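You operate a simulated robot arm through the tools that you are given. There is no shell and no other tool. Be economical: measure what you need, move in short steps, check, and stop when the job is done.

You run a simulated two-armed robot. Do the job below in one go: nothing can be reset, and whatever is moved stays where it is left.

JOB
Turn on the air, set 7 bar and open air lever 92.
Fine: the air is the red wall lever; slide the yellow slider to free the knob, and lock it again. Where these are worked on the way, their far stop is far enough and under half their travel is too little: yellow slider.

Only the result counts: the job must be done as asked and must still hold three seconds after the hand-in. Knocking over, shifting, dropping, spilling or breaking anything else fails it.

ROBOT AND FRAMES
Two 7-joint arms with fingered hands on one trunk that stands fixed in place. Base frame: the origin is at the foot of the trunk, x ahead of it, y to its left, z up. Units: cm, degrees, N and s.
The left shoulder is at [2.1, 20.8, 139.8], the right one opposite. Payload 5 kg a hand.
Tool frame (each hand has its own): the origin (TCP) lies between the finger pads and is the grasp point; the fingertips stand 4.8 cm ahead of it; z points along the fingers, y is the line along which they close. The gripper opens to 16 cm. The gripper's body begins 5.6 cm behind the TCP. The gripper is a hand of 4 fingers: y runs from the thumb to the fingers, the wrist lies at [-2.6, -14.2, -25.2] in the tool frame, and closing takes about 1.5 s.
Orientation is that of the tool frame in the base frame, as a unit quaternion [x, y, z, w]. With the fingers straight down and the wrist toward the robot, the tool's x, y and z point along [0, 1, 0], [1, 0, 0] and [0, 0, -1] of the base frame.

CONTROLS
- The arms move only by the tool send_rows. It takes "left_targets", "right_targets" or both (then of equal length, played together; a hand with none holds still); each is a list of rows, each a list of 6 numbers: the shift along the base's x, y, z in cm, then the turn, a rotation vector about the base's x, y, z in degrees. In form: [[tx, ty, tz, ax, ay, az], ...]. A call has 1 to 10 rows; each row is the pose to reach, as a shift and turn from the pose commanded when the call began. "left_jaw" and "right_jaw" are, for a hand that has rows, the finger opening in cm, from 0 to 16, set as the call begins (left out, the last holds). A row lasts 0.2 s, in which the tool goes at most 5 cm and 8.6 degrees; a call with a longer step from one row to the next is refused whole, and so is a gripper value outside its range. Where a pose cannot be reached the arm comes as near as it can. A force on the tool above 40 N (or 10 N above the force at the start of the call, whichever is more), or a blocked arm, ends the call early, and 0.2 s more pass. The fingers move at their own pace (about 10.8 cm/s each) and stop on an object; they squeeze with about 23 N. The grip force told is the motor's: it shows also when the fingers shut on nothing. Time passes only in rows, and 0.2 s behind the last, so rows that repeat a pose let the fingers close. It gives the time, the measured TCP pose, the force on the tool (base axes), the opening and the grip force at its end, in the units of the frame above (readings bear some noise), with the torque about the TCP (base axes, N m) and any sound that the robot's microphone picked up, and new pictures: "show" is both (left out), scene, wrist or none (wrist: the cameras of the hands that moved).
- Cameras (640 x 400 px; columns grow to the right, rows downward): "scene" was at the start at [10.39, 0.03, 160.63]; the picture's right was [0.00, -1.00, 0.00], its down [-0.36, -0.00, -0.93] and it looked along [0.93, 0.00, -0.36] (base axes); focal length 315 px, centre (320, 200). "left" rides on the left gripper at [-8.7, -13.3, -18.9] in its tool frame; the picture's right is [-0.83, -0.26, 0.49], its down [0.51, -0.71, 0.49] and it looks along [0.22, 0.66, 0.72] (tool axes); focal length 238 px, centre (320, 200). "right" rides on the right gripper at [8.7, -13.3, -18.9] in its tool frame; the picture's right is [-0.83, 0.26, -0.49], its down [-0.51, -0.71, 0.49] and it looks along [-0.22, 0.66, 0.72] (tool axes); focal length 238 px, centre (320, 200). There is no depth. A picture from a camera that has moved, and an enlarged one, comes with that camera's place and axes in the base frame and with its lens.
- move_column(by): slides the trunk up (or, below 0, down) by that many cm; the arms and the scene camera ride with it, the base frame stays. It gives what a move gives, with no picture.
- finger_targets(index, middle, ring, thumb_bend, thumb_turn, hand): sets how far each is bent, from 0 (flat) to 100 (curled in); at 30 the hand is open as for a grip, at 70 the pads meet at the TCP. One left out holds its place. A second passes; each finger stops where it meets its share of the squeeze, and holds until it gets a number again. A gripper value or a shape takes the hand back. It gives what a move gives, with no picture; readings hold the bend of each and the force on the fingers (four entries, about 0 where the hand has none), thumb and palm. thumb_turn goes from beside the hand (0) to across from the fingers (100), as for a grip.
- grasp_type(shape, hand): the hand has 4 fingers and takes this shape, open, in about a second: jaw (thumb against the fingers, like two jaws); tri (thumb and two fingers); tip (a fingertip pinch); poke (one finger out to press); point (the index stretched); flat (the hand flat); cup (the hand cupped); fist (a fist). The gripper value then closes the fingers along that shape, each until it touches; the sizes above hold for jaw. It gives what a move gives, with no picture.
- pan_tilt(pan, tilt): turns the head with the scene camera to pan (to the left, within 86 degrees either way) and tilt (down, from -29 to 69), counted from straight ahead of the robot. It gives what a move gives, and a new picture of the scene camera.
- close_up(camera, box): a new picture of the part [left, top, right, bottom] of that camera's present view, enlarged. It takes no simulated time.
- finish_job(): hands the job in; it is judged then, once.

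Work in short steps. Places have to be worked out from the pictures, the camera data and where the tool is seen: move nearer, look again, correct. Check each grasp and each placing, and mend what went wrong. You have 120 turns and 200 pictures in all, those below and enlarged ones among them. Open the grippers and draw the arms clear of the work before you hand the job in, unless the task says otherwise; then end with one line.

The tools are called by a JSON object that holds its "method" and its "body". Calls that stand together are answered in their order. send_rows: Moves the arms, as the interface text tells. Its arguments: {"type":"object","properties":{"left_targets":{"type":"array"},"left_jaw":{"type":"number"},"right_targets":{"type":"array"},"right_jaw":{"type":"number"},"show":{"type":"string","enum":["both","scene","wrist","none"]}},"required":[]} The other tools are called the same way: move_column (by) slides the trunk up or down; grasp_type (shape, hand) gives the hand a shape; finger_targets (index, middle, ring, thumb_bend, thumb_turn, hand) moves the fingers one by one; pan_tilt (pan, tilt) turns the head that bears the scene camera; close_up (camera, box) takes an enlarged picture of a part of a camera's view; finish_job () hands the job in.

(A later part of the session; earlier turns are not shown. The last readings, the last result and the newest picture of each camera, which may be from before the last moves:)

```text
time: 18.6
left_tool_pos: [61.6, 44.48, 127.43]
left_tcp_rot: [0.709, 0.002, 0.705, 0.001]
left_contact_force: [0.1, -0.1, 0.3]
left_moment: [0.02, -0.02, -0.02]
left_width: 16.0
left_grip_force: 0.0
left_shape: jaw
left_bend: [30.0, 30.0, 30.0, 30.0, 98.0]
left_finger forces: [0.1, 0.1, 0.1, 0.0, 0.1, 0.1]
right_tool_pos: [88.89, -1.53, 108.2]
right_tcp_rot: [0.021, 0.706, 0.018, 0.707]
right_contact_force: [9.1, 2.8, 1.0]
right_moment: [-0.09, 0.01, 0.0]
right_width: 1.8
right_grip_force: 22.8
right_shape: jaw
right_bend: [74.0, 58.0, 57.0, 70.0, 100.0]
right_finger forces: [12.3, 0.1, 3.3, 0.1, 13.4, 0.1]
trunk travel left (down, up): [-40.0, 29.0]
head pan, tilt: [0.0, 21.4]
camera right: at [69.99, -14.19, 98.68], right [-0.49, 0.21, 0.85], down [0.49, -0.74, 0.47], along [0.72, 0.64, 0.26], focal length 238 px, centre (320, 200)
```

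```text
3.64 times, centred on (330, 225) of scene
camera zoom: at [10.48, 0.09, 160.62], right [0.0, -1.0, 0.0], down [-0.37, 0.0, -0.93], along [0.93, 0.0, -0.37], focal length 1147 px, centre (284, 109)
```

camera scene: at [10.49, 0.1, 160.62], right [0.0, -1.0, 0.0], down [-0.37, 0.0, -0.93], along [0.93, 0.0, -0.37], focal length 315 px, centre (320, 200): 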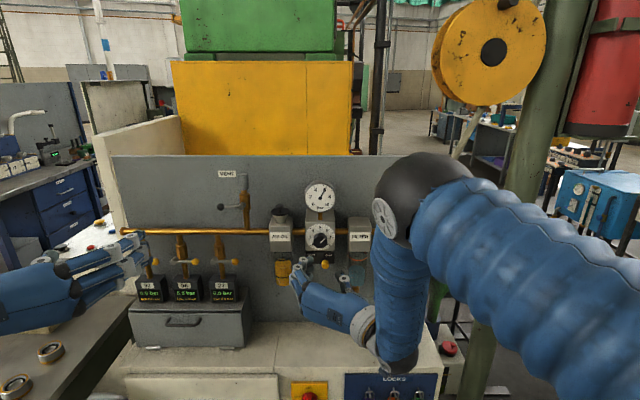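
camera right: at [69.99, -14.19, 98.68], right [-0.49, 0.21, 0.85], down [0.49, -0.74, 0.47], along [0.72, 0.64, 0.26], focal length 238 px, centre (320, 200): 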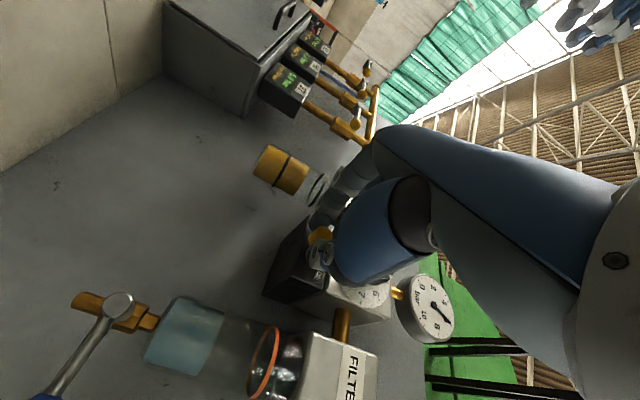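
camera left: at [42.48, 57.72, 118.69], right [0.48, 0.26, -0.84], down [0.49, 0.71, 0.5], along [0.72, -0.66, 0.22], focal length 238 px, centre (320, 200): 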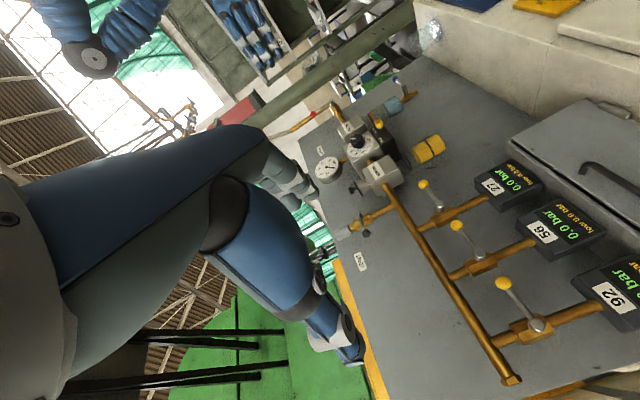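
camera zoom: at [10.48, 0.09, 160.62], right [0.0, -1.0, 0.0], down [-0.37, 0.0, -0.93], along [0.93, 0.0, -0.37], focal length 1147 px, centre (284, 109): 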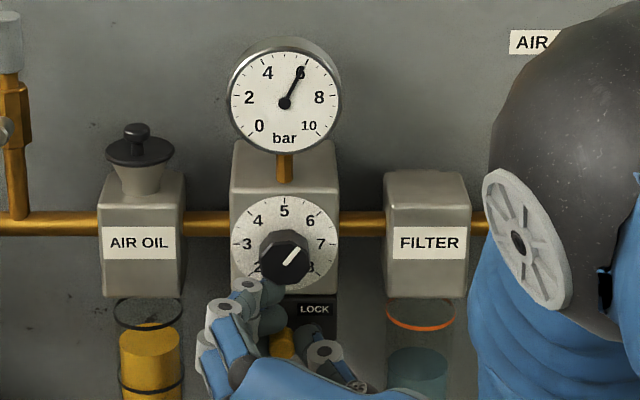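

The slider is gripped and already partly moved left. I'll drag further left gently, slightly lower to keep the index clear of the knob.

{"method": "send_rows", "body": {"right_targets": [[0, 0.7, -0.2, 0, 0, 0], [0, 1.4, -0.3, 0, 0, 0], [0, 2.1, -0.3, 0, 0, 0], [0, 2.8, -0.3, 0, 0, 0], [0, 3.5, -0.3, 0, 0, 0]], "show": "wrist"}}

{"method": "close_up", "body": {"camera": "scene", "box": [270, 170, 390, 280]}}

```text
time: 19.8
left_tool_pos: [61.3, 44.12, 127.69]
left_tcp_rot: [0.708, 0.001, 0.706, -0.001]
left_contact_force: [-0.3, -1.2, 0.1]
left_moment: [0.01, 0.02, 0.05]
left_width: 15.98
left_grip_force: 0.1
left_shape: jaw
left_bend: [30.0, 30.0, 30.0, 30.0, 98.0]
left_finger forces: [0.1, 0.1, 0.1, 0.0, 0.0, 0.0]
right_tool_pos: [88.55, 1.31, 107.62]
right_tcp_rot: [0.023, 0.708, 0.016, 0.706]
right_contact_force: [-16.0, -33.9, 1.9]
right_moment: [0.0, -0.11, -1.32]
right_width: 1.6
right_grip_force: 23.2
right_shape: jaw
right_bend: [74.0, 59.0, 58.0, 66.0, 100.0]
right_finger forces: [1.3, 0.0, 0.1, 0.0, 35.6, 0.0]
trunk travel left (down, up): [-40.0, 29.0]
head pan, tilt: [0.0, 21.4]
camera right: at [69.62, -11.21, 98.22], right [-0.48, 0.22, 0.85], down [0.48, -0.74, 0.46], along [0.73, 0.64, 0.25], focal length 238 px, centre (320, 200)
```

right: 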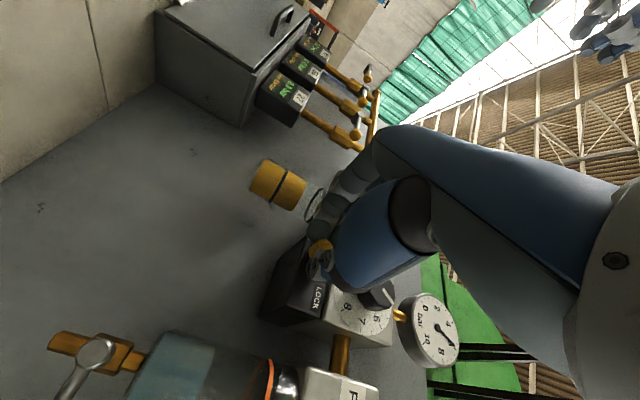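

```text
3.64 times, centred on (330, 225) of scene
camera zoom: at [10.17, -0.41, 160.64], right [0.0, -1.0, 0.0], down [-0.36, 0.0, -0.93], along [0.93, 0.0, -0.36], focal length 1147 px, centre (284, 109)
```

zoom: 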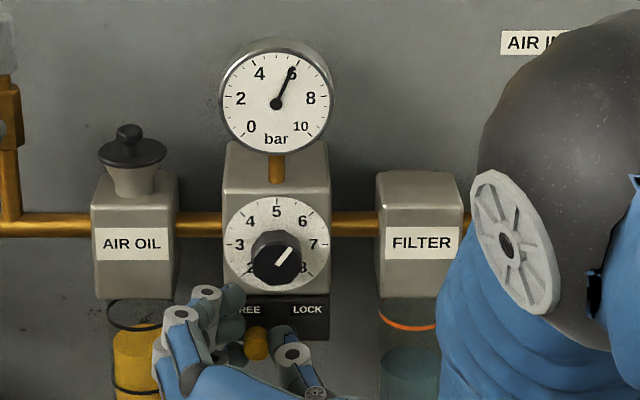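

The slider is at the FREE stop (34 N resistance). I'll open and back away.

{"method": "send_rows", "body": {"right_targets": [[0, -0.5, 0, 0, 0, 0], [0, -0.5, 0, 0, 0, 0], [0, -0.5, 0, 0, 0, 0], [-2, -0.5, 0, 0, 0, 0], [-5, -0.5, 0, 0, 0, 0], [-9, -0.5, 0, 0, 0, 0], [-11, -0.5, 4, 0, 0, 0], [-11, -0.5, 8, 0, 0, 0]], "right_jaw": 8}}

{"method": "close_up", "body": {"camera": "scene", "box": [270, 170, 390, 280]}}

{"method": "close_up", "body": {"camera": "right", "box": [220, 120, 460, 370]}}

```text
time: 21.6
left_tool_pos: [61.44, 44.4, 127.52]
left_tcp_rot: [0.709, 0.001, 0.705, 0.001]
left_contact_force: [0.1, 0.6, 0.0]
left_moment: [0.03, 0.02, 0.0]
left_width: 15.99
left_grip_force: 0.0
left_shape: jaw
left_bend: [30.0, 30.0, 30.0, 30.0, 98.0]
left_finger forces: [0.0, 0.0, 0.0, 0.0, 0.0, 0.0]
right_tool_pos: [77.52, 1.18, 115.81]
right_tcp_rot: [0.02, 0.707, 0.019, 0.706]
right_contact_force: [-0.8, 0.5, -1.3]
right_moment: [-0.02, -0.13, -0.06]
right_width: 7.93
right_grip_force: 0.2
right_shape: jaw
right_bend: [74.0, 45.0, 42.0, 70.0, 100.0]
right_finger forces: [0.1, 0.0, 0.0, 0.0, 0.1, 0.0]
trunk travel left (down, up): [-40.0, 29.0]
head pan, tilt: [0.0, 21.4]
camera scene: at [10.33, 0.06, 160.64], right [0.0, -1.0, 0.0], down [-0.36, 0.0, -0.93], along [0.93, 0.0, -0.36], focal length 315 px, centre (320, 200)
camera right: at [58.67, -11.41, 106.37], right [-0.49, 0.21, 0.85], down [0.49, -0.74, 0.47], along [0.72, 0.64, 0.25], focal length 238 px, centre (320, 200)
```

scene: 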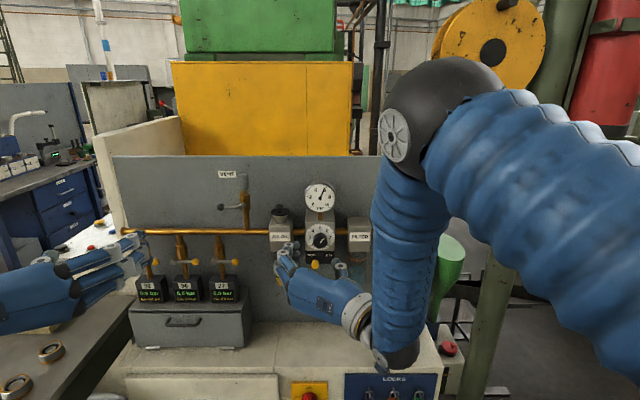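
right: 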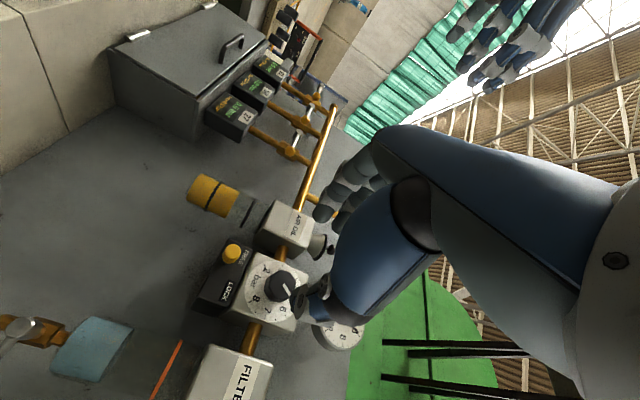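

```text
3.64 times, centred on (330, 225) of scene
camera zoom: at [10.33, 0.06, 160.64], right [0.0, -1.0, 0.0], down [-0.36, 0.0, -0.93], along [0.93, 0.0, -0.36], focal length 1147 px, centre (284, 109)
```

zoom: 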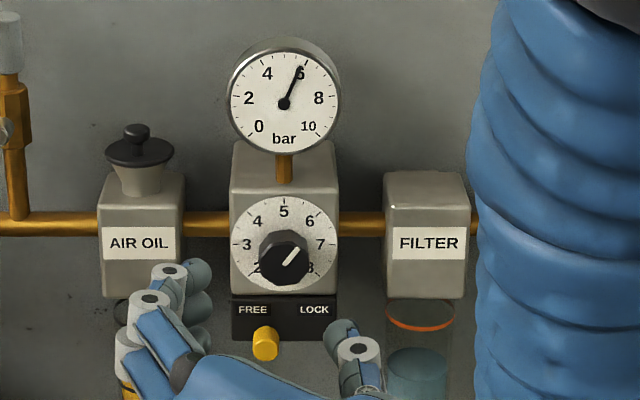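

```text
1.60 times, centred on (340, 245) of right
camera zoom: at [58.67, -11.41, 106.37], right [-0.49, 0.21, 0.85], down [0.49, -0.74, 0.47], along [0.72, 0.64, 0.25], focal length 381 px, centre (288, 128)
```

zoom: 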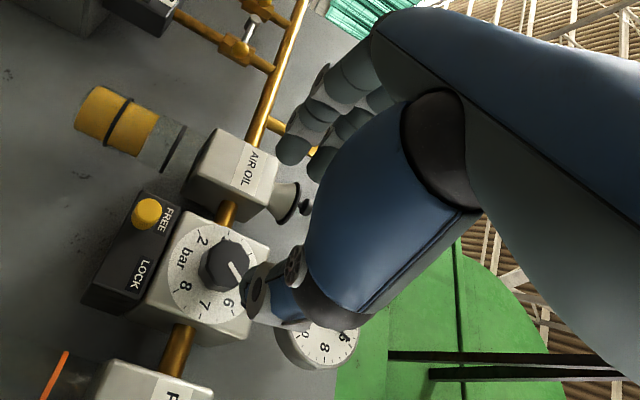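

The slider shows FREE, the mark is at about 5.8 and the gauge agrees. The knob centre is about (91.5, 0, 115.6): I'll line up with the jaw at 9 and approach.

{"method": "send_rows", "body": {"right_targets": [[2, -1.1, -0.2, 0, 0, 0], [5, -1.1, -0.2, 0, 0, 0], [8, -1.1, -0.2, 0, 0, 0], [9.5, -1.1, -0.2, 0, 0, 0], [10.6, -1.1, -0.2, 0, 0, 0]], "right_jaw": 9, "show": "wrist"}}

{"method": "close_up", "body": {"camera": "scene", "box": [270, 170, 390, 280]}}

```text
time: 22.8
left_tool_pos: [61.51, 44.42, 127.4]
left_tcp_rot: [0.709, 0.002, 0.705, 0.0]
left_contact_force: [1.1, 0.8, 0.5]
left_moment: [-0.04, -0.04, -0.01]
left_width: 16.0
left_grip_force: 0.2
left_shape: jaw
left_bend: [30.0, 30.0, 30.0, 30.0, 98.0]
left_finger forces: [0.0, 0.0, 0.1, 0.0, 0.0, 0.0]
right_tool_pos: [88.31, 0.33, 115.52]
right_tcp_rot: [0.021, 0.707, 0.019, 0.707]
right_contact_force: [0.8, 0.4, -1.0]
right_moment: [-0.01, -0.05, 0.0]
right_width: 8.92
right_grip_force: 0.1
right_shape: jaw
right_bend: [74.0, 42.0, 39.0, 67.0, 100.0]
right_finger forces: [0.1, 0.1, 0.0, 0.1, 0.0, 0.0]
trunk travel left (down, up): [-40.0, 29.0]
head pan, tilt: [0.0, 21.4]
camera right: at [69.45, -12.3, 106.07], right [-0.49, 0.21, 0.85], down [0.49, -0.74, 0.47], along [0.73, 0.64, 0.26], focal length 238 px, centre (320, 200)
```

right: 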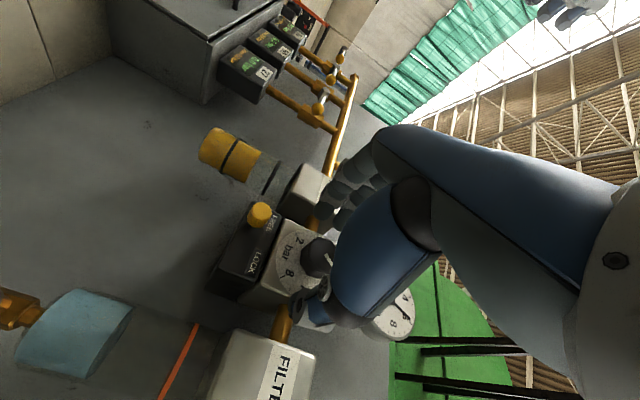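

```text
3.64 times, centred on (330, 225) of scene
camera zoom: at [10.45, 0.06, 160.62], right [0.0, -1.0, 0.0], down [-0.36, 0.0, -0.93], along [0.93, 0.0, -0.36], focal length 1147 px, centre (284, 109)
```

zoom: 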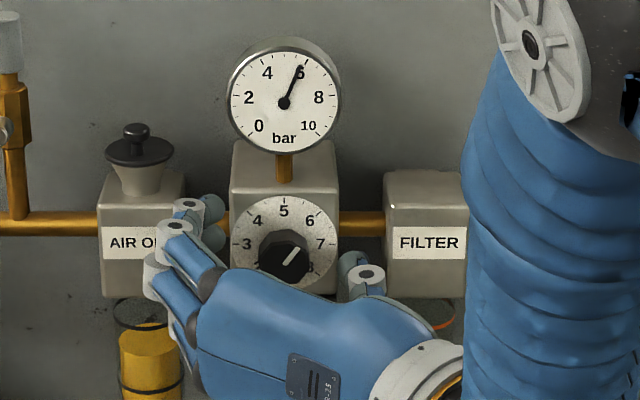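

The knob is between the fingers and thumb with no contact. I'll close on it.

{"method": "send_rows", "body": {"right_targets": [[0.4, -0.2, 0, 0, 0, 0], [0.4, -0.2, 0, 0, 0, 0], [0.4, -0.2, 0, 0, 0, 0], [0.4, -0.2, 0, 0, 0, 0], [0.4, -0.2, 0, 0, 0, 0], [0.4, -0.2, 0, 0, 0, 0]], "right_jaw": 0, "show": "wrist"}}

{"method": "close_up", "body": {"camera": "scene", "box": [270, 170, 390, 280]}}

```text
time: 24.2
left_tool_pos: [61.57, 44.27, 127.48]
left_tcp_rot: [0.709, 0.001, 0.705, 0.0]
left_contact_force: [-0.2, 0.5, 0.6]
left_moment: [0.02, -0.02, 0.0]
left_width: 15.97
left_grip_force: 0.1
left_shape: jaw
left_bend: [30.0, 30.0, 30.0, 30.0, 98.0]
left_finger forces: [0.0, 0.0, 0.1, 0.1, 0.0, 0.0]
right_tool_pos: [88.63, -0.07, 115.61]
right_tcp_rot: [0.023, 0.706, 0.017, 0.708]
right_contact_force: [1.8, -3.1, -0.5]
right_moment: [0.01, 0.0, -0.07]
right_width: 3.33
right_grip_force: 23.1
right_shape: jaw
right_bend: [73.0, 60.0, 63.0, 74.0, 100.0]
right_finger forces: [10.7, 5.9, 0.0, 0.0, 20.2, 0.0]
trunk travel left (down, up): [-40.0, 29.0]
head pan, tilt: [0.0, 21.4]
camera right: at [69.8, -12.55, 106.06], right [-0.49, 0.21, 0.85], down [0.49, -0.74, 0.47], along [0.73, 0.64, 0.26], focal length 238 px, centre (320, 200)
```

right: 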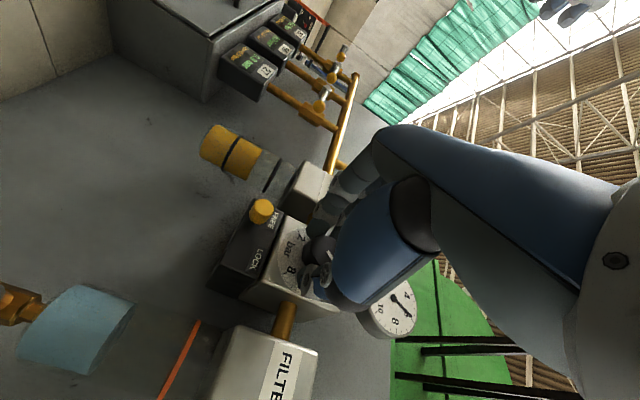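

```text
3.64 times, centred on (330, 225) of scene
camera zoom: at [10.41, 0.02, 160.63], right [0.0, -1.0, 0.0], down [-0.36, 0.0, -0.93], along [0.93, 0.0, -0.36], focal length 1147 px, centre (284, 109)
```

zoom: 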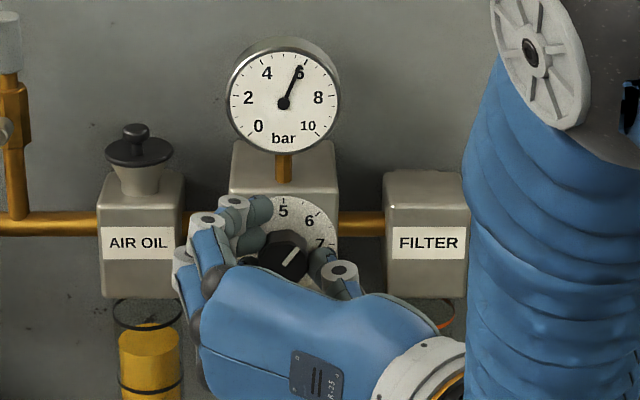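

It's a solid grip on the knob. I'll roll +24° about x and watch the gauge.

{"method": "send_rows", "body": {"right_targets": [[0, 0, 0, 6, 0, 0], [0, 0, 0, 12, 0, 0], [0, 0, 0, 18, 0, 0], [0, 0, 0, 24, 0, 0]], "show": "none"}}

{"method": "close_up", "body": {"camera": "scene", "box": [270, 170, 390, 280]}}

```text
time: 25.2
left_tool_pos: [61.46, 44.54, 127.51]
left_tcp_rot: [0.709, 0.001, 0.705, 0.001]
left_contact_force: [-0.7, -0.6, -0.1]
left_moment: [0.0, 0.04, 0.0]
left_width: 15.99
left_grip_force: 0.2
left_shape: jaw
left_bend: [30.0, 30.0, 30.0, 30.0, 98.0]
left_finger forces: [0.1, 0.0, 0.1, 0.1, 0.0, 0.0]
right_tool_pos: [88.71, 0.1, 115.62]
right_tcp_rot: [0.169, 0.686, 0.165, 0.688]
right_contact_force: [0.4, 2.9, -1.1]
right_moment: [-0.07, -0.02, 0.16]
right_width: 3.31
right_grip_force: 22.7
right_shape: jaw
right_bend: [73.0, 60.0, 63.0, 74.0, 100.0]
right_finger forces: [13.1, 7.3, 0.1, 0.0, 19.4, 0.0]
trunk travel left (down, up): [-40.0, 29.0]
head pan, tilt: [0.0, 21.4]
```

```text
3.64 times, centred on (330, 225) of scene
camera zoom: at [10.39, 0.1, 160.63], right [0.0, -1.0, 0.0], down [-0.36, 0.0, -0.93], along [0.93, 0.0, -0.36], focal length 1147 px, centre (284, 109)
```

zoom: 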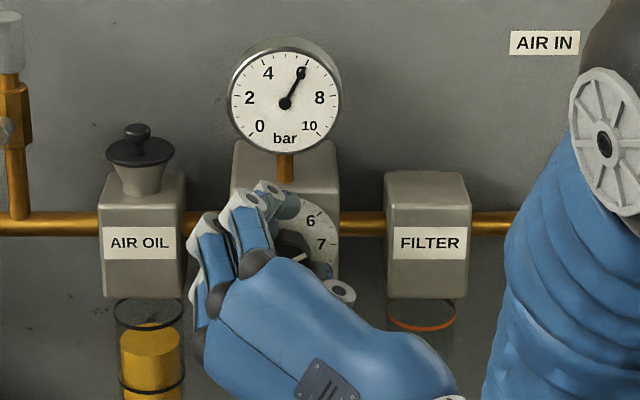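

The knob turns with the hand and the gauge follows with a lag. I'll roll another 24° and hold while the gauge settles.

{"method": "send_rows", "body": {"right_targets": [[0, 0, 0, 6, 0, 0], [0, 0, 0, 12, 0, 0], [0, 0, 0, 18, 0, 0], [0, 0, 0, 24, 0, 0], [0, 0, 0, 24, 0, 0], [0, 0, 0, 24, 0, 0], [0, 0, 0, 24, 0, 0], [0, 0, 0, 24, 0, 0], [0, 0, 0, 24, 0, 0], [0, 0, 0, 24, 0, 0]], "show": "wrist"}}

{"method": "close_up", "body": {"camera": "scene", "box": [270, 170, 390, 280]}}

```text
time: 27.4
left_tool_pos: [61.52, 44.53, 127.35]
left_tcp_rot: [0.709, 0.002, 0.706, 0.001]
left_contact_force: [0.8, 0.2, 0.2]
left_moment: [-0.04, 0.03, 0.02]
left_width: 15.98
left_grip_force: 0.0
left_shape: jaw
left_bend: [30.0, 30.0, 30.0, 30.0, 98.0]
left_finger forces: [0.0, 0.0, 0.0, 0.0, 0.0, 0.0]
right_tool_pos: [88.65, 0.15, 115.58]
right_tcp_rot: [0.307, 0.638, 0.305, 0.637]
right_contact_force: [0.0, 7.3, 1.0]
right_moment: [-0.01, -0.18, 0.39]
right_width: 3.31
right_grip_force: 23.2
right_shape: jaw
right_bend: [73.0, 59.0, 63.0, 75.0, 100.0]
right_finger forces: [15.9, 8.1, 0.0, 0.1, 18.0, 0.0]
trunk travel left (down, up): [-40.0, 29.0]
head pan, tilt: [0.0, 21.4]
camera right: at [69.81, -1.18, 99.85], right [-0.49, -0.49, 0.73], down [0.49, -0.84, -0.24], along [0.72, 0.24, 0.65], focal length 238 px, centre (320, 200)
```

right: 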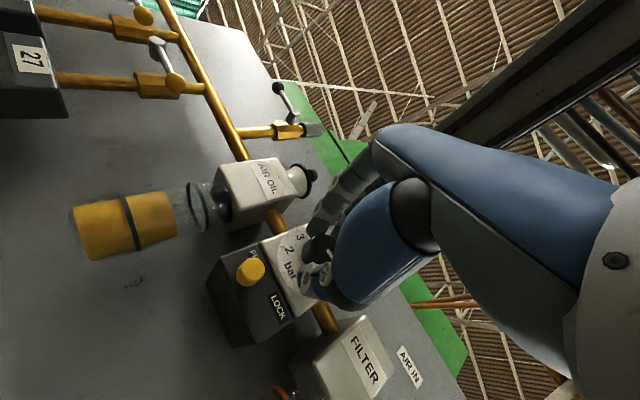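

```text
3.64 times, centred on (330, 225) of scene
camera zoom: at [10.37, 0.16, 160.63], right [0.0, -1.0, 0.0], down [-0.36, 0.0, -0.93], along [0.93, 0.0, -0.36], focal length 1147 px, centre (284, 109)
```

zoom: 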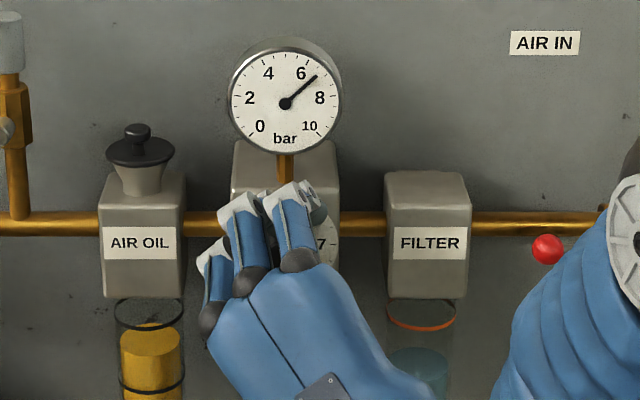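

The gauge reads about 6.8. I'll hold a second and zoom in.

{"method": "send_rows", "body": {"right_targets": [[0, 0, 0, 0, 0, 0], [0, 0, 0, 0, 0, 0], [0, 0, 0, 0, 0, 0], [0, 0, 0, 0, 0, 0], [0, 0, 0, 0, 0, 0], [0, 0, 0, 0, 0, 0]], "show": "none"}}

{"method": "close_up", "body": {"camera": "scene", "box": [300, 178, 340, 218]}}

```text
time: 28.8
left_tool_pos: [61.48, 44.6, 127.51]
left_tcp_rot: [0.71, 0.002, 0.705, 0.001]
left_contact_force: [0.4, 0.1, 0.1]
left_moment: [0.01, 0.01, 0.0]
left_width: 16.0
left_grip_force: 0.1
left_shape: jaw
left_bend: [30.0, 30.0, 30.0, 30.0, 98.0]
left_finger forces: [0.0, 0.1, 0.0, 0.1, 0.1, 0.0]
right_tool_pos: [88.63, 0.24, 115.67]
right_tcp_rot: [0.308, 0.638, 0.304, 0.637]
right_contact_force: [0.5, 7.6, 2.5]
right_moment: [-0.01, -0.23, 0.43]
right_width: 3.31
right_grip_force: 23.1
right_shape: jaw
right_bend: [73.0, 59.0, 63.0, 75.0, 100.0]
right_finger forces: [15.7, 8.3, 0.1, 0.1, 17.8, 0.1]
trunk travel left (down, up): [-40.0, 29.0]
head pan, tilt: [0.0, 21.4]
```

```text
10.00 times, centred on (320, 198) of scene
camera zoom: at [10.37, 0.16, 160.63], right [0.0, -1.0, 0.0], down [-0.36, 0.0, -0.93], along [0.93, 0.0, -0.36], focal length 3154 px, centre (320, 220)
```

zoom: 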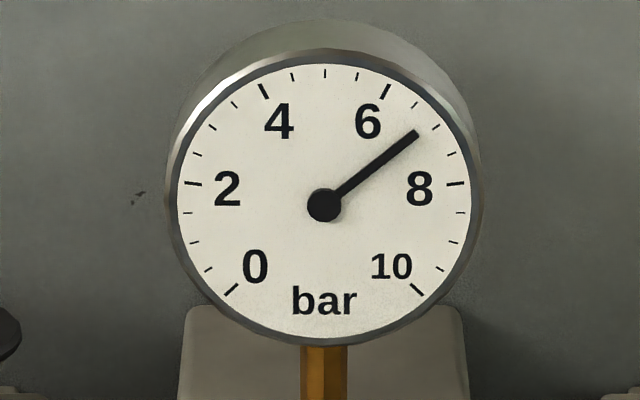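

At 10x the needle reads about 6.89 (the 7 tick is at 55.2°, the needle at 52.3°). I'll turn another +5° and wait.

{"method": "send_rows", "body": {"right_targets": [[0, 0, 0, 5, 0, 0], [0, 0, 0, 5, 0, 0], [0, 0, 0, 5, 0, 0], [0, 0, 0, 5, 0, 0], [0, 0, 0, 5, 0, 0], [0, 0, 0, 5, 0, 0], [0, 0, 0, 5, 0, 0], [0, 0, 0, 5, 0, 0]], "show": "none"}}

{"method": "close_up", "body": {"camera": "scene", "box": [300, 178, 340, 218]}}

```text
time: 30.6
left_tool_pos: [61.57, 44.63, 127.44]
left_tcp_rot: [0.709, 0.001, 0.706, 0.001]
left_contact_force: [-0.7, -0.8, -0.2]
left_moment: [-0.02, -0.03, -0.01]
left_width: 16.0
left_grip_force: 0.0
left_shape: jaw
left_bend: [30.0, 30.0, 30.0, 30.0, 98.0]
left_finger forces: [0.2, 0.0, 0.0, 0.0, 0.1, 0.1]
right_tool_pos: [88.61, 0.13, 115.79]
right_tcp_rot: [0.334, 0.624, 0.331, 0.624]
right_contact_force: [-2.3, 10.4, 3.8]
right_moment: [-0.03, -0.26, 0.48]
right_width: 3.31
right_grip_force: 23.1
right_shape: jaw
right_bend: [73.0, 59.0, 63.0, 75.0, 100.0]
right_finger forces: [16.9, 8.2, 0.0, 0.0, 17.7, 0.0]
trunk travel left (down, up): [-40.0, 29.0]
head pan, tilt: [0.0, 21.4]
```

```text
10.00 times, centred on (320, 198) of scene
camera zoom: at [10.33, 0.18, 160.63], right [0.0, -1.0, 0.0], down [-0.36, 0.0, -0.93], along [0.93, 0.0, -0.36], focal length 3154 px, centre (320, 220)
```

zoom: 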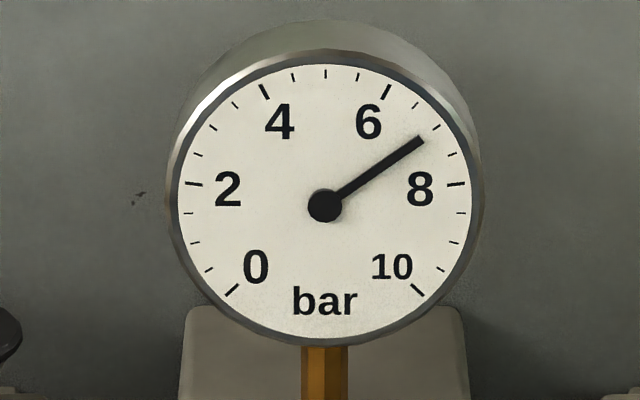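

The needle is at about 7.0. I'll release the knob gently and back straight out.

{"method": "send_rows", "body": {"right_targets": [[0, 0, 0, 0, 0, 0], [0, 0, 0, 0, 0, 0], [0, 0, 0, 0, 0, 0], [0, 0, 0, 0, 0, 0], [-1, 0, 0, 0, 0, 0], [-3, 0, 0, 0, 0, 0], [-6, 0, 0, 0, 0, 0], [-10, 0, 0, 0, 0, 0], [-13, 0, 0, 0, 0, 0]], "right_jaw": 8, "show": "scene"}}

{"method": "close_up", "body": {"camera": "scene", "box": [300, 178, 340, 218]}}

{"method": "close_up", "body": {"camera": "scene", "box": [290, 215, 350, 275]}}

```text
time: 32.6
left_tool_pos: [61.48, 44.29, 127.49]
left_tcp_rot: [0.709, 0.002, 0.705, 0.001]
left_contact_force: [-0.1, -0.1, 0.4]
left_moment: [0.02, 0.0, -0.03]
left_width: 15.98
left_grip_force: 0.1
left_shape: jaw
left_bend: [30.0, 30.0, 30.0, 30.0, 98.0]
left_finger forces: [0.0, 0.0, 0.0, 0.0, 0.1, 0.1]
right_tool_pos: [75.47, 0.23, 115.6]
right_tcp_rot: [0.334, 0.624, 0.331, 0.624]
right_contact_force: [0.0, 1.1, 0.9]
right_moment: [0.0, 0.03, 0.02]
right_width: 7.97
right_grip_force: 0.1
right_shape: jaw
right_bend: [74.0, 45.0, 42.0, 70.0, 100.0]
right_finger forces: [0.0, 0.1, 0.1, 0.0, 0.0, 0.1]
trunk travel left (down, up): [-40.0, 29.0]
head pan, tilt: [0.0, 21.4]
camera scene: at [10.34, 0.08, 160.63], right [0.0, -1.0, 0.0], down [-0.36, 0.0, -0.93], along [0.93, 0.0, -0.36], focal length 315 px, centre (320, 200)
```

scene: 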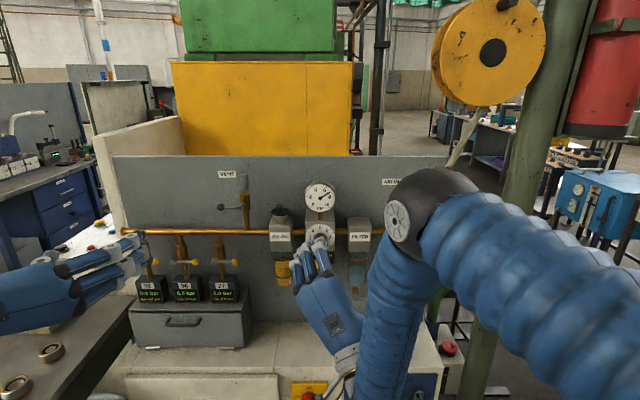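

```text
10.00 times, centred on (320, 198) of scene
camera zoom: at [10.34, 0.08, 160.63], right [0.0, -1.0, 0.0], down [-0.36, 0.0, -0.93], along [0.93, 0.0, -0.36], focal length 3154 px, centre (320, 220)
```

zoom: 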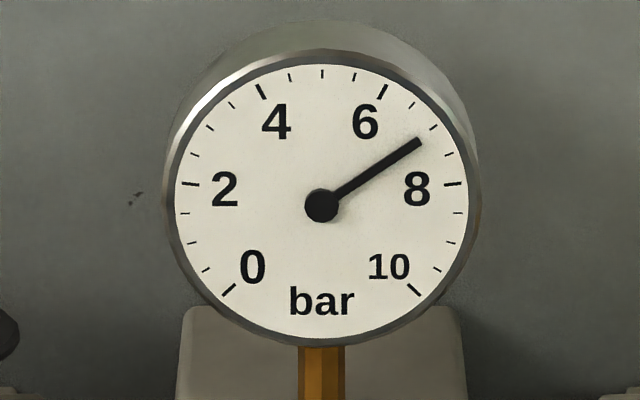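

```text
6.67 times, centred on (320, 245) of scene
camera zoom: at [10.34, 0.08, 160.63], right [0.0, -1.0, 0.0], down [-0.36, 0.0, -0.93], along [0.93, 0.0, -0.36], focal length 2102 px, centre (320, -100)
```

zoom: 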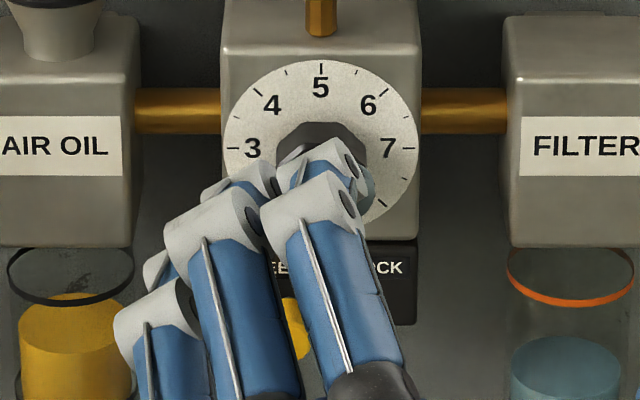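

The needle is on the 7 tick once foreshortening is accounted for. I'll roll the hand back and drop in front of the slider, now near y≈+1.6, for locking.

{"method": "send_rows", "body": {"right_targets": [[-1, 0, -1, -7, 0, 0], [-1, 0, -2, -14, 0, 0], [-1, 0, -3, -21, 0, 0], [-1, 0.5, -4, -28, 0, 0], [-1, 1, -5, -35, 0, 0], [-1, 1.3, -6, -42, 0, 0], [-1, 1.3, -7, -48, 0, 0], [0, 1.3, -8.4, -54, 0, 0], [4, 1.3, -8.4, -54, 0, 0], [8, 1.3, -8.4, -54, 0, 0]], "right_jaw": 7}}

{"method": "close_up", "body": {"camera": "scene", "box": [280, 200, 360, 280]}}

```text
time: 34.8
left_tool_pos: [61.63, 44.41, 127.41]
left_tcp_rot: [0.708, 0.0, 0.706, 0.0]
left_contact_force: [0.6, -1.0, -0.2]
left_moment: [-0.02, -0.01, 0.01]
left_width: 15.97
left_grip_force: 0.0
left_shape: jaw
left_bend: [30.0, 30.0, 30.0, 30.0, 98.0]
left_finger forces: [0.0, 0.0, 0.0, 0.1, 0.1, 0.0]
right_tool_pos: [83.72, 1.44, 107.21]
right_tcp_rot: [0.016, 0.707, 0.012, 0.707]
right_contact_force: [-0.7, 0.2, -1.0]
right_moment: [-0.01, -0.12, -0.02]
right_width: 7.05
right_grip_force: 0.1
right_shape: jaw
right_bend: [74.0, 47.0, 45.0, 72.0, 100.0]
right_finger forces: [0.0, 0.1, 0.1, 0.0, 0.0, 0.0]
trunk travel left (down, up): [-40.0, 29.0]
head pan, tilt: [0.0, 21.4]
camera scene: at [10.48, 0.05, 160.62], right [0.0, -1.0, 0.0], down [-0.37, 0.0, -0.93], along [0.93, 0.0, -0.37], focal length 315 px, centre (320, 200)
camera right: at [64.76, -11.39, 98.1], right [-0.49, 0.23, 0.84], down [0.49, -0.73, 0.48], along [0.73, 0.64, 0.24], focal length 238 px, centre (320, 200)
```

scene: 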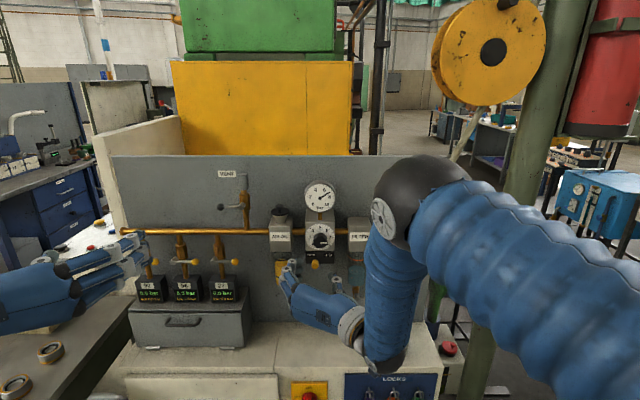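
right: 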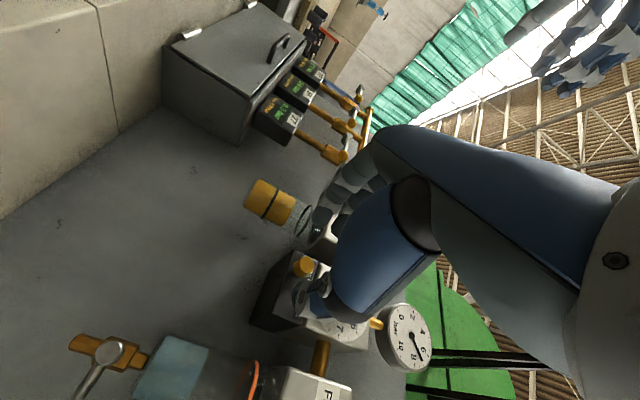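

```text
5.00 times, centred on (320, 240) of scene
camera zoom: at [10.48, 0.05, 160.62], right [0.0, -1.0, 0.0], down [-0.37, 0.0, -0.93], along [0.93, 0.0, -0.37], focal length 1577 px, centre (320, 0)
```

zoom: 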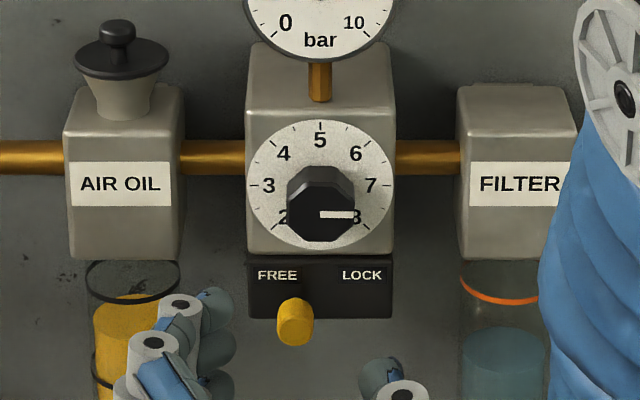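

The knob mark points exactly at 7. I'll advance so the slider is between fingers and thumb.

{"method": "send_rows", "body": {"right_targets": [[2, 0, -0.2, 0, 0, 0], [4, 0, -0.2, 0, 0, 0], [4.6, 0, -0.2, 0, 0, 0]], "right_jaw": 7, "show": "none"}}

{"method": "close_up", "body": {"camera": "scene", "box": [280, 200, 360, 280]}}

```text
time: 35.6
left_tool_pos: [61.5, 44.46, 127.33]
left_tcp_rot: [0.709, 0.002, 0.705, 0.001]
left_contact_force: [-0.3, -0.1, 0.5]
left_moment: [0.01, -0.02, -0.02]
left_width: 15.99
left_grip_force: 0.0
left_shape: jaw
left_bend: [30.0, 30.0, 30.0, 30.0, 98.0]
left_finger forces: [0.0, 0.1, 0.1, 0.0, 0.1, 0.0]
right_tool_pos: [88.42, 1.37, 107.08]
right_tcp_rot: [0.015, 0.707, 0.012, 0.707]
right_contact_force: [0.0, 0.1, 0.0]
right_moment: [-0.02, 0.0, 0.0]
right_width: 7.04
right_grip_force: 0.1
right_shape: jaw
right_bend: [74.0, 47.0, 45.0, 72.0, 100.0]
right_finger forces: [0.0, 0.0, 0.0, 0.0, 0.0, 0.0]
trunk travel left (down, up): [-40.0, 29.0]
head pan, tilt: [0.0, 21.4]
```

```text
5.00 times, centred on (320, 240) of scene
camera zoom: at [10.41, 0.07, 160.63], right [0.0, -1.0, 0.0], down [-0.36, 0.0, -0.93], along [0.93, 0.0, -0.36], focal length 1577 px, centre (320, 0)
```

zoom: 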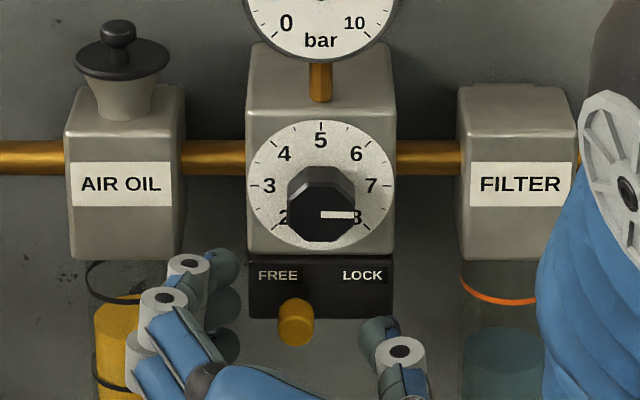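

To avoid sweeping the thumb toward the filter bowl, I'll grip the slider, slightly lower so the index stays clear of the knob, and then drag it.

{"method": "send_rows", "body": {"right_targets": [[0, 0, -0.6, 0, 0, 0], [0, 0, -0.6, 0, 0, 0], [0, 0, -0.6, 0, 0, 0], [0, 0, -0.6, 0, 0, 0], [0, 0, -0.6, 0, 0, 0], [0, 0, -0.6, 0, 0, 0]], "right_jaw": 0, "show": "none"}}

{"method": "close_up", "body": {"camera": "scene", "box": [280, 200, 360, 280]}}

```text
time: 37.0
left_tool_pos: [61.46, 44.42, 127.36]
left_tcp_rot: [0.709, 0.001, 0.705, 0.001]
left_contact_force: [-0.5, -0.1, -1.1]
left_moment: [0.03, -0.01, -0.01]
left_width: 16.02
left_grip_force: 0.0
left_shape: jaw
left_bend: [30.0, 30.0, 30.0, 30.0, 98.0]
left_finger forces: [0.0, 0.0, 0.0, 0.1, 0.0, 0.1]
right_tool_pos: [88.41, 1.32, 106.48]
right_tcp_rot: [0.015, 0.706, 0.012, 0.708]
right_contact_force: [0.4, -1.7, -0.9]
right_moment: [-0.03, 0.03, -0.06]
right_width: 0.34
right_grip_force: 23.5
right_shape: jaw
right_bend: [70.0, 62.0, 70.0, 71.0, 100.0]
right_finger forces: [0.1, 6.4, 0.0, 0.0, 0.0, 0.1]
trunk travel left (down, up): [-40.0, 29.0]
head pan, tilt: [0.0, 21.4]
```

```text
5.00 times, centred on (320, 240) of scene
camera zoom: at [10.42, 0.04, 160.63], right [0.0, -1.0, 0.0], down [-0.36, 0.0, -0.93], along [0.93, 0.0, -0.36], focal length 1577 px, centre (320, 0)
```

zoom: 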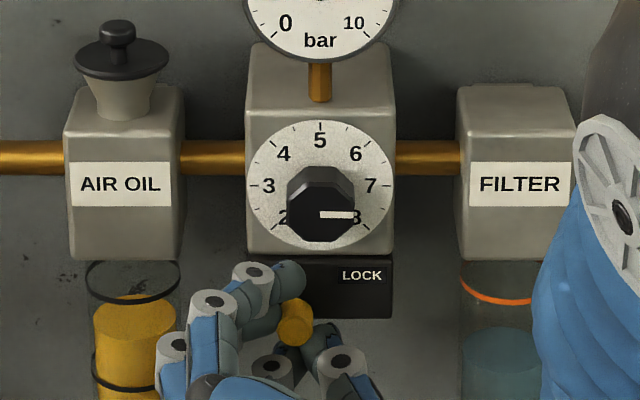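

The index rests above the slider, the middle finger on its left, and the knob is still clear. I'll drag right in steps.

{"method": "send_rows", "body": {"right_targets": [[0, -0.6, 0, 0, 0, 0], [0, -1.2, 0, 0, 0, 0], [0, -1.8, 0, 0, 0, 0], [0, -2.4, 0, 0, 0, 0]], "show": "none"}}

{"method": "close_up", "body": {"camera": "scene", "box": [280, 200, 360, 280]}}

```text
time: 38.0
left_tool_pos: [61.5, 44.43, 127.44]
left_tcp_rot: [0.709, 0.002, 0.706, 0.001]
left_contact_force: [0.9, 0.6, 1.2]
left_moment: [0.04, 0.01, 0.0]
left_width: 15.99
left_grip_force: 0.1
left_shape: jaw
left_bend: [30.0, 30.0, 30.0, 30.0, 98.0]
left_finger forces: [0.1, 0.0, 0.0, 0.1, 0.0, 0.0]
right_tool_pos: [88.38, -1.02, 106.4]
right_tcp_rot: [0.015, 0.707, 0.013, 0.707]
right_contact_force: [1.3, 0.4, -0.1]
right_moment: [-0.07, 0.0, 0.09]
right_width: 0.32
right_grip_force: 22.7
right_shape: jaw
right_bend: [70.0, 62.0, 70.0, 71.0, 100.0]
right_finger forces: [0.1, 7.6, 0.0, 0.1, 0.0, 0.1]
trunk travel left (down, up): [-40.0, 29.0]
head pan, tilt: [0.0, 21.4]
```

```text
5.00 times, centred on (320, 240) of scene
camera zoom: at [10.4, 0.04, 160.63], right [0.0, -1.0, 0.0], down [-0.36, 0.0, -0.93], along [0.93, 0.0, -0.36], focal length 1577 px, centre (320, 0)
```

zoom: 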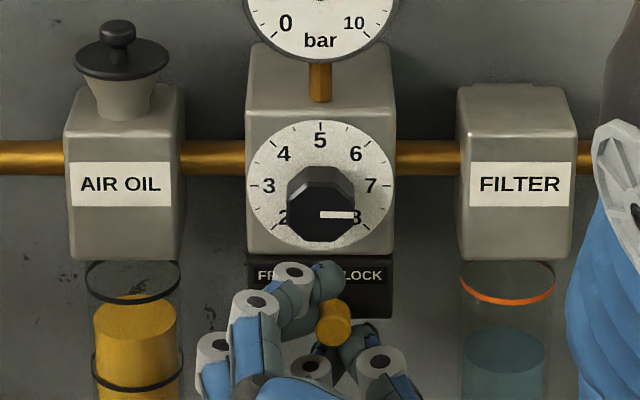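

The slider is moving right (about 80% there) and the mark is unchanged. I'll continue to the LOCK stop.

{"method": "send_rows", "body": {"right_targets": [[0, -0.5, 0, 0, 0, 0], [0, -1.0, 0, 0, 0, 0], [0, -1.5, 0, 0, 0, 0], [0, -1.9, 0, 0, 0, 0]], "show": "none"}}

{"method": "close_up", "body": {"camera": "scene", "box": [280, 200, 360, 280]}}

```text
time: 39.0
left_tool_pos: [61.5, 44.59, 127.42]
left_tcp_rot: [0.709, 0.002, 0.705, 0.003]
left_contact_force: [0.4, 0.4, -0.4]
left_moment: [0.02, -0.02, -0.02]
left_width: 16.01
left_grip_force: 0.1
left_shape: jaw
left_bend: [30.0, 30.0, 30.0, 30.0, 98.0]
left_finger forces: [0.0, 0.0, 0.1, 0.1, 0.1, 0.1]
right_tool_pos: [88.14, -2.63, 106.44]
right_tcp_rot: [0.014, 0.707, 0.014, 0.707]
right_contact_force: [-4.6, 17.0, -1.1]
right_moment: [-0.33, -0.05, 0.72]
right_width: 0.43
right_grip_force: 22.8
right_shape: jaw
right_bend: [70.0, 59.0, 70.0, 71.0, 100.0]
right_finger forces: [0.0, 16.2, 0.0, 0.0, 0.0, 0.1]
trunk travel left (down, up): [-40.0, 29.0]
head pan, tilt: [0.0, 21.4]
```

```text
5.00 times, centred on (320, 240) of scene
camera zoom: at [10.35, 0.28, 160.63], right [0.0, -1.0, 0.0], down [-0.36, 0.0, -0.93], along [0.93, 0.0, -0.36], focal length 1577 px, centre (320, 0)
```

zoom: 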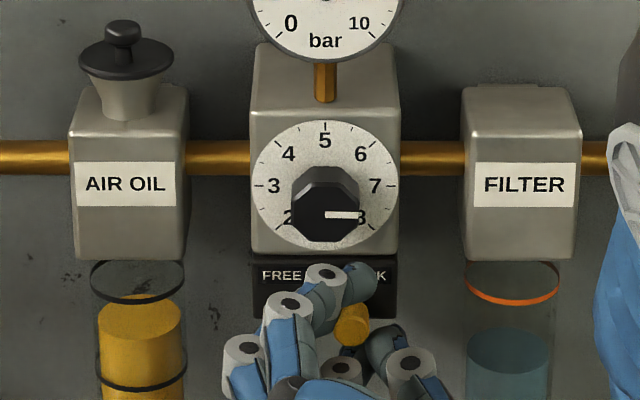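

The slider is at the LOCK stop (17 N, same place as at the start). I'll open, back out and draw the right arm away to the right.

{"method": "send_rows", "body": {"right_targets": [[0, 0.3, 0, 0, 0, 0], [0, 0.3, 0, 0, 0, 0], [0, 0.3, 0, 0, 0, 0], [-1.5, 0.3, 0, 0, 0, 0], [-4, 0.3, 0, 0, 0, 0], [-8, 0.3, 0, 0, 0, 0], [-12, 0.3, 0, 0, 0, 0], [-16, -3, 0, 0, 0, 0], [-20, -7, 2, 0, 0, 0], [-23, -11, 4, 0, 0, 0]], "right_jaw": 6, "show": "scene"}}

{"method": "close_up", "body": {"camera": "scene", "box": [280, 178, 360, 278]}}

```text
refused: row 8 steps farther than a row can; nothing moved
```

```text
4.00 times, centred on (320, 228) of scene
camera zoom: at [10.35, 0.28, 160.63], right [0.0, -1.0, 0.0], down [-0.36, 0.0, -0.93], along [0.93, 0.0, -0.36], focal length 1262 px, centre (320, 88)
```

zoom: 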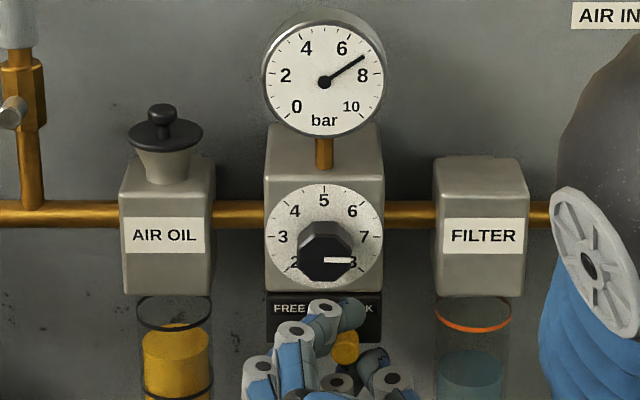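

One step was too long. I'll resend with shorter steps.

{"method": "send_rows", "body": {"right_targets": [[0, 0.3, 0, 0, 0, 0], [0, 0.3, 0, 0, 0, 0], [0, 0.3, 0, 0, 0, 0], [-1.5, 0.3, 0, 0, 0, 0], [-4, 0.3, 0, 0, 0, 0], [-8, 0.3, 0, 0, 0, 0], [-12, 0.3, 0, 0, 0, 0], [-15, -2, 0, 0, 0, 0], [-18, -5, 1, 0, 0, 0], [-21, -8, 2, 0, 0, 0]], "right_jaw": 6, "show": "scene"}}

{"method": "close_up", "body": {"camera": "scene", "box": [280, 178, 360, 278]}}

{"method": "close_up", "body": {"camera": "left", "box": [380, 160, 640, 400]}}

```text
time: 41.2
left_tool_pos: [61.4, 44.39, 127.53]
left_tcp_rot: [0.709, 0.002, 0.705, 0.001]
left_contact_force: [-0.1, 0.3, -0.2]
left_moment: [-0.01, -0.03, 0.05]
left_width: 15.99
left_grip_force: 0.0
left_shape: jaw
left_bend: [30.0, 30.0, 30.0, 30.0, 98.0]
left_finger forces: [0.0, 0.0, 0.0, 0.0, 0.1, 0.0]
right_tool_pos: [67.14, -10.8, 108.43]
right_tcp_rot: [0.016, 0.706, 0.013, 0.708]
right_contact_force: [-0.4, -0.2, 0.6]
right_moment: [0.02, -0.01, 0.04]
right_width: 5.99
right_grip_force: 0.1
right_shape: jaw
right_bend: [74.0, 50.0, 48.0, 73.0, 100.0]
right_finger forces: [0.0, 0.0, 0.0, 0.0, 0.1, 0.0]
trunk travel left (down, up): [-40.0, 29.0]
head pan, tilt: [0.0, 21.4]
camera scene: at [10.32, -0.03, 160.64], right [0.0, -1.0, 0.0], down [-0.36, 0.0, -0.93], along [0.93, 0.0, -0.36], focal length 315 px, centre (320, 200)
```

scene: 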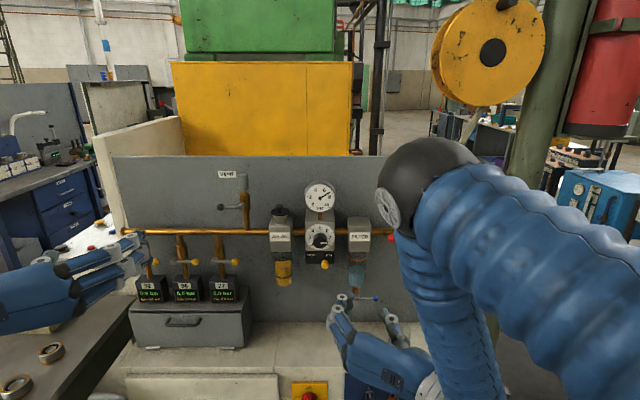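

```text
4.00 times, centred on (320, 228) of scene
camera zoom: at [10.32, -0.03, 160.64], right [0.0, -1.0, 0.0], down [-0.36, 0.0, -0.93], along [0.93, 0.0, -0.36], focal length 1262 px, centre (320, 88)
```

zoom: 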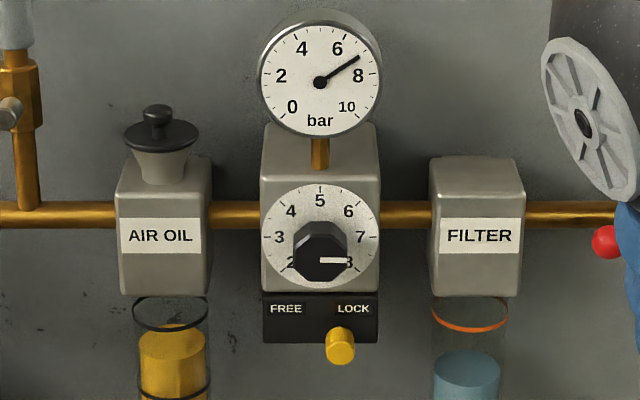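

```text
1.67 times, centred on (510, 280) of left
camera zoom: at [42.34, 57.62, 118.77], right [0.48, 0.26, -0.84], down [0.49, 0.71, 0.5], along [0.72, -0.65, 0.22], focal length 397 px, centre (3, 67)
```

zoom: 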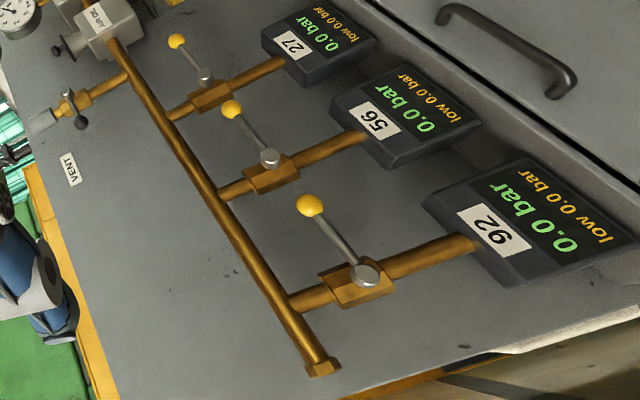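

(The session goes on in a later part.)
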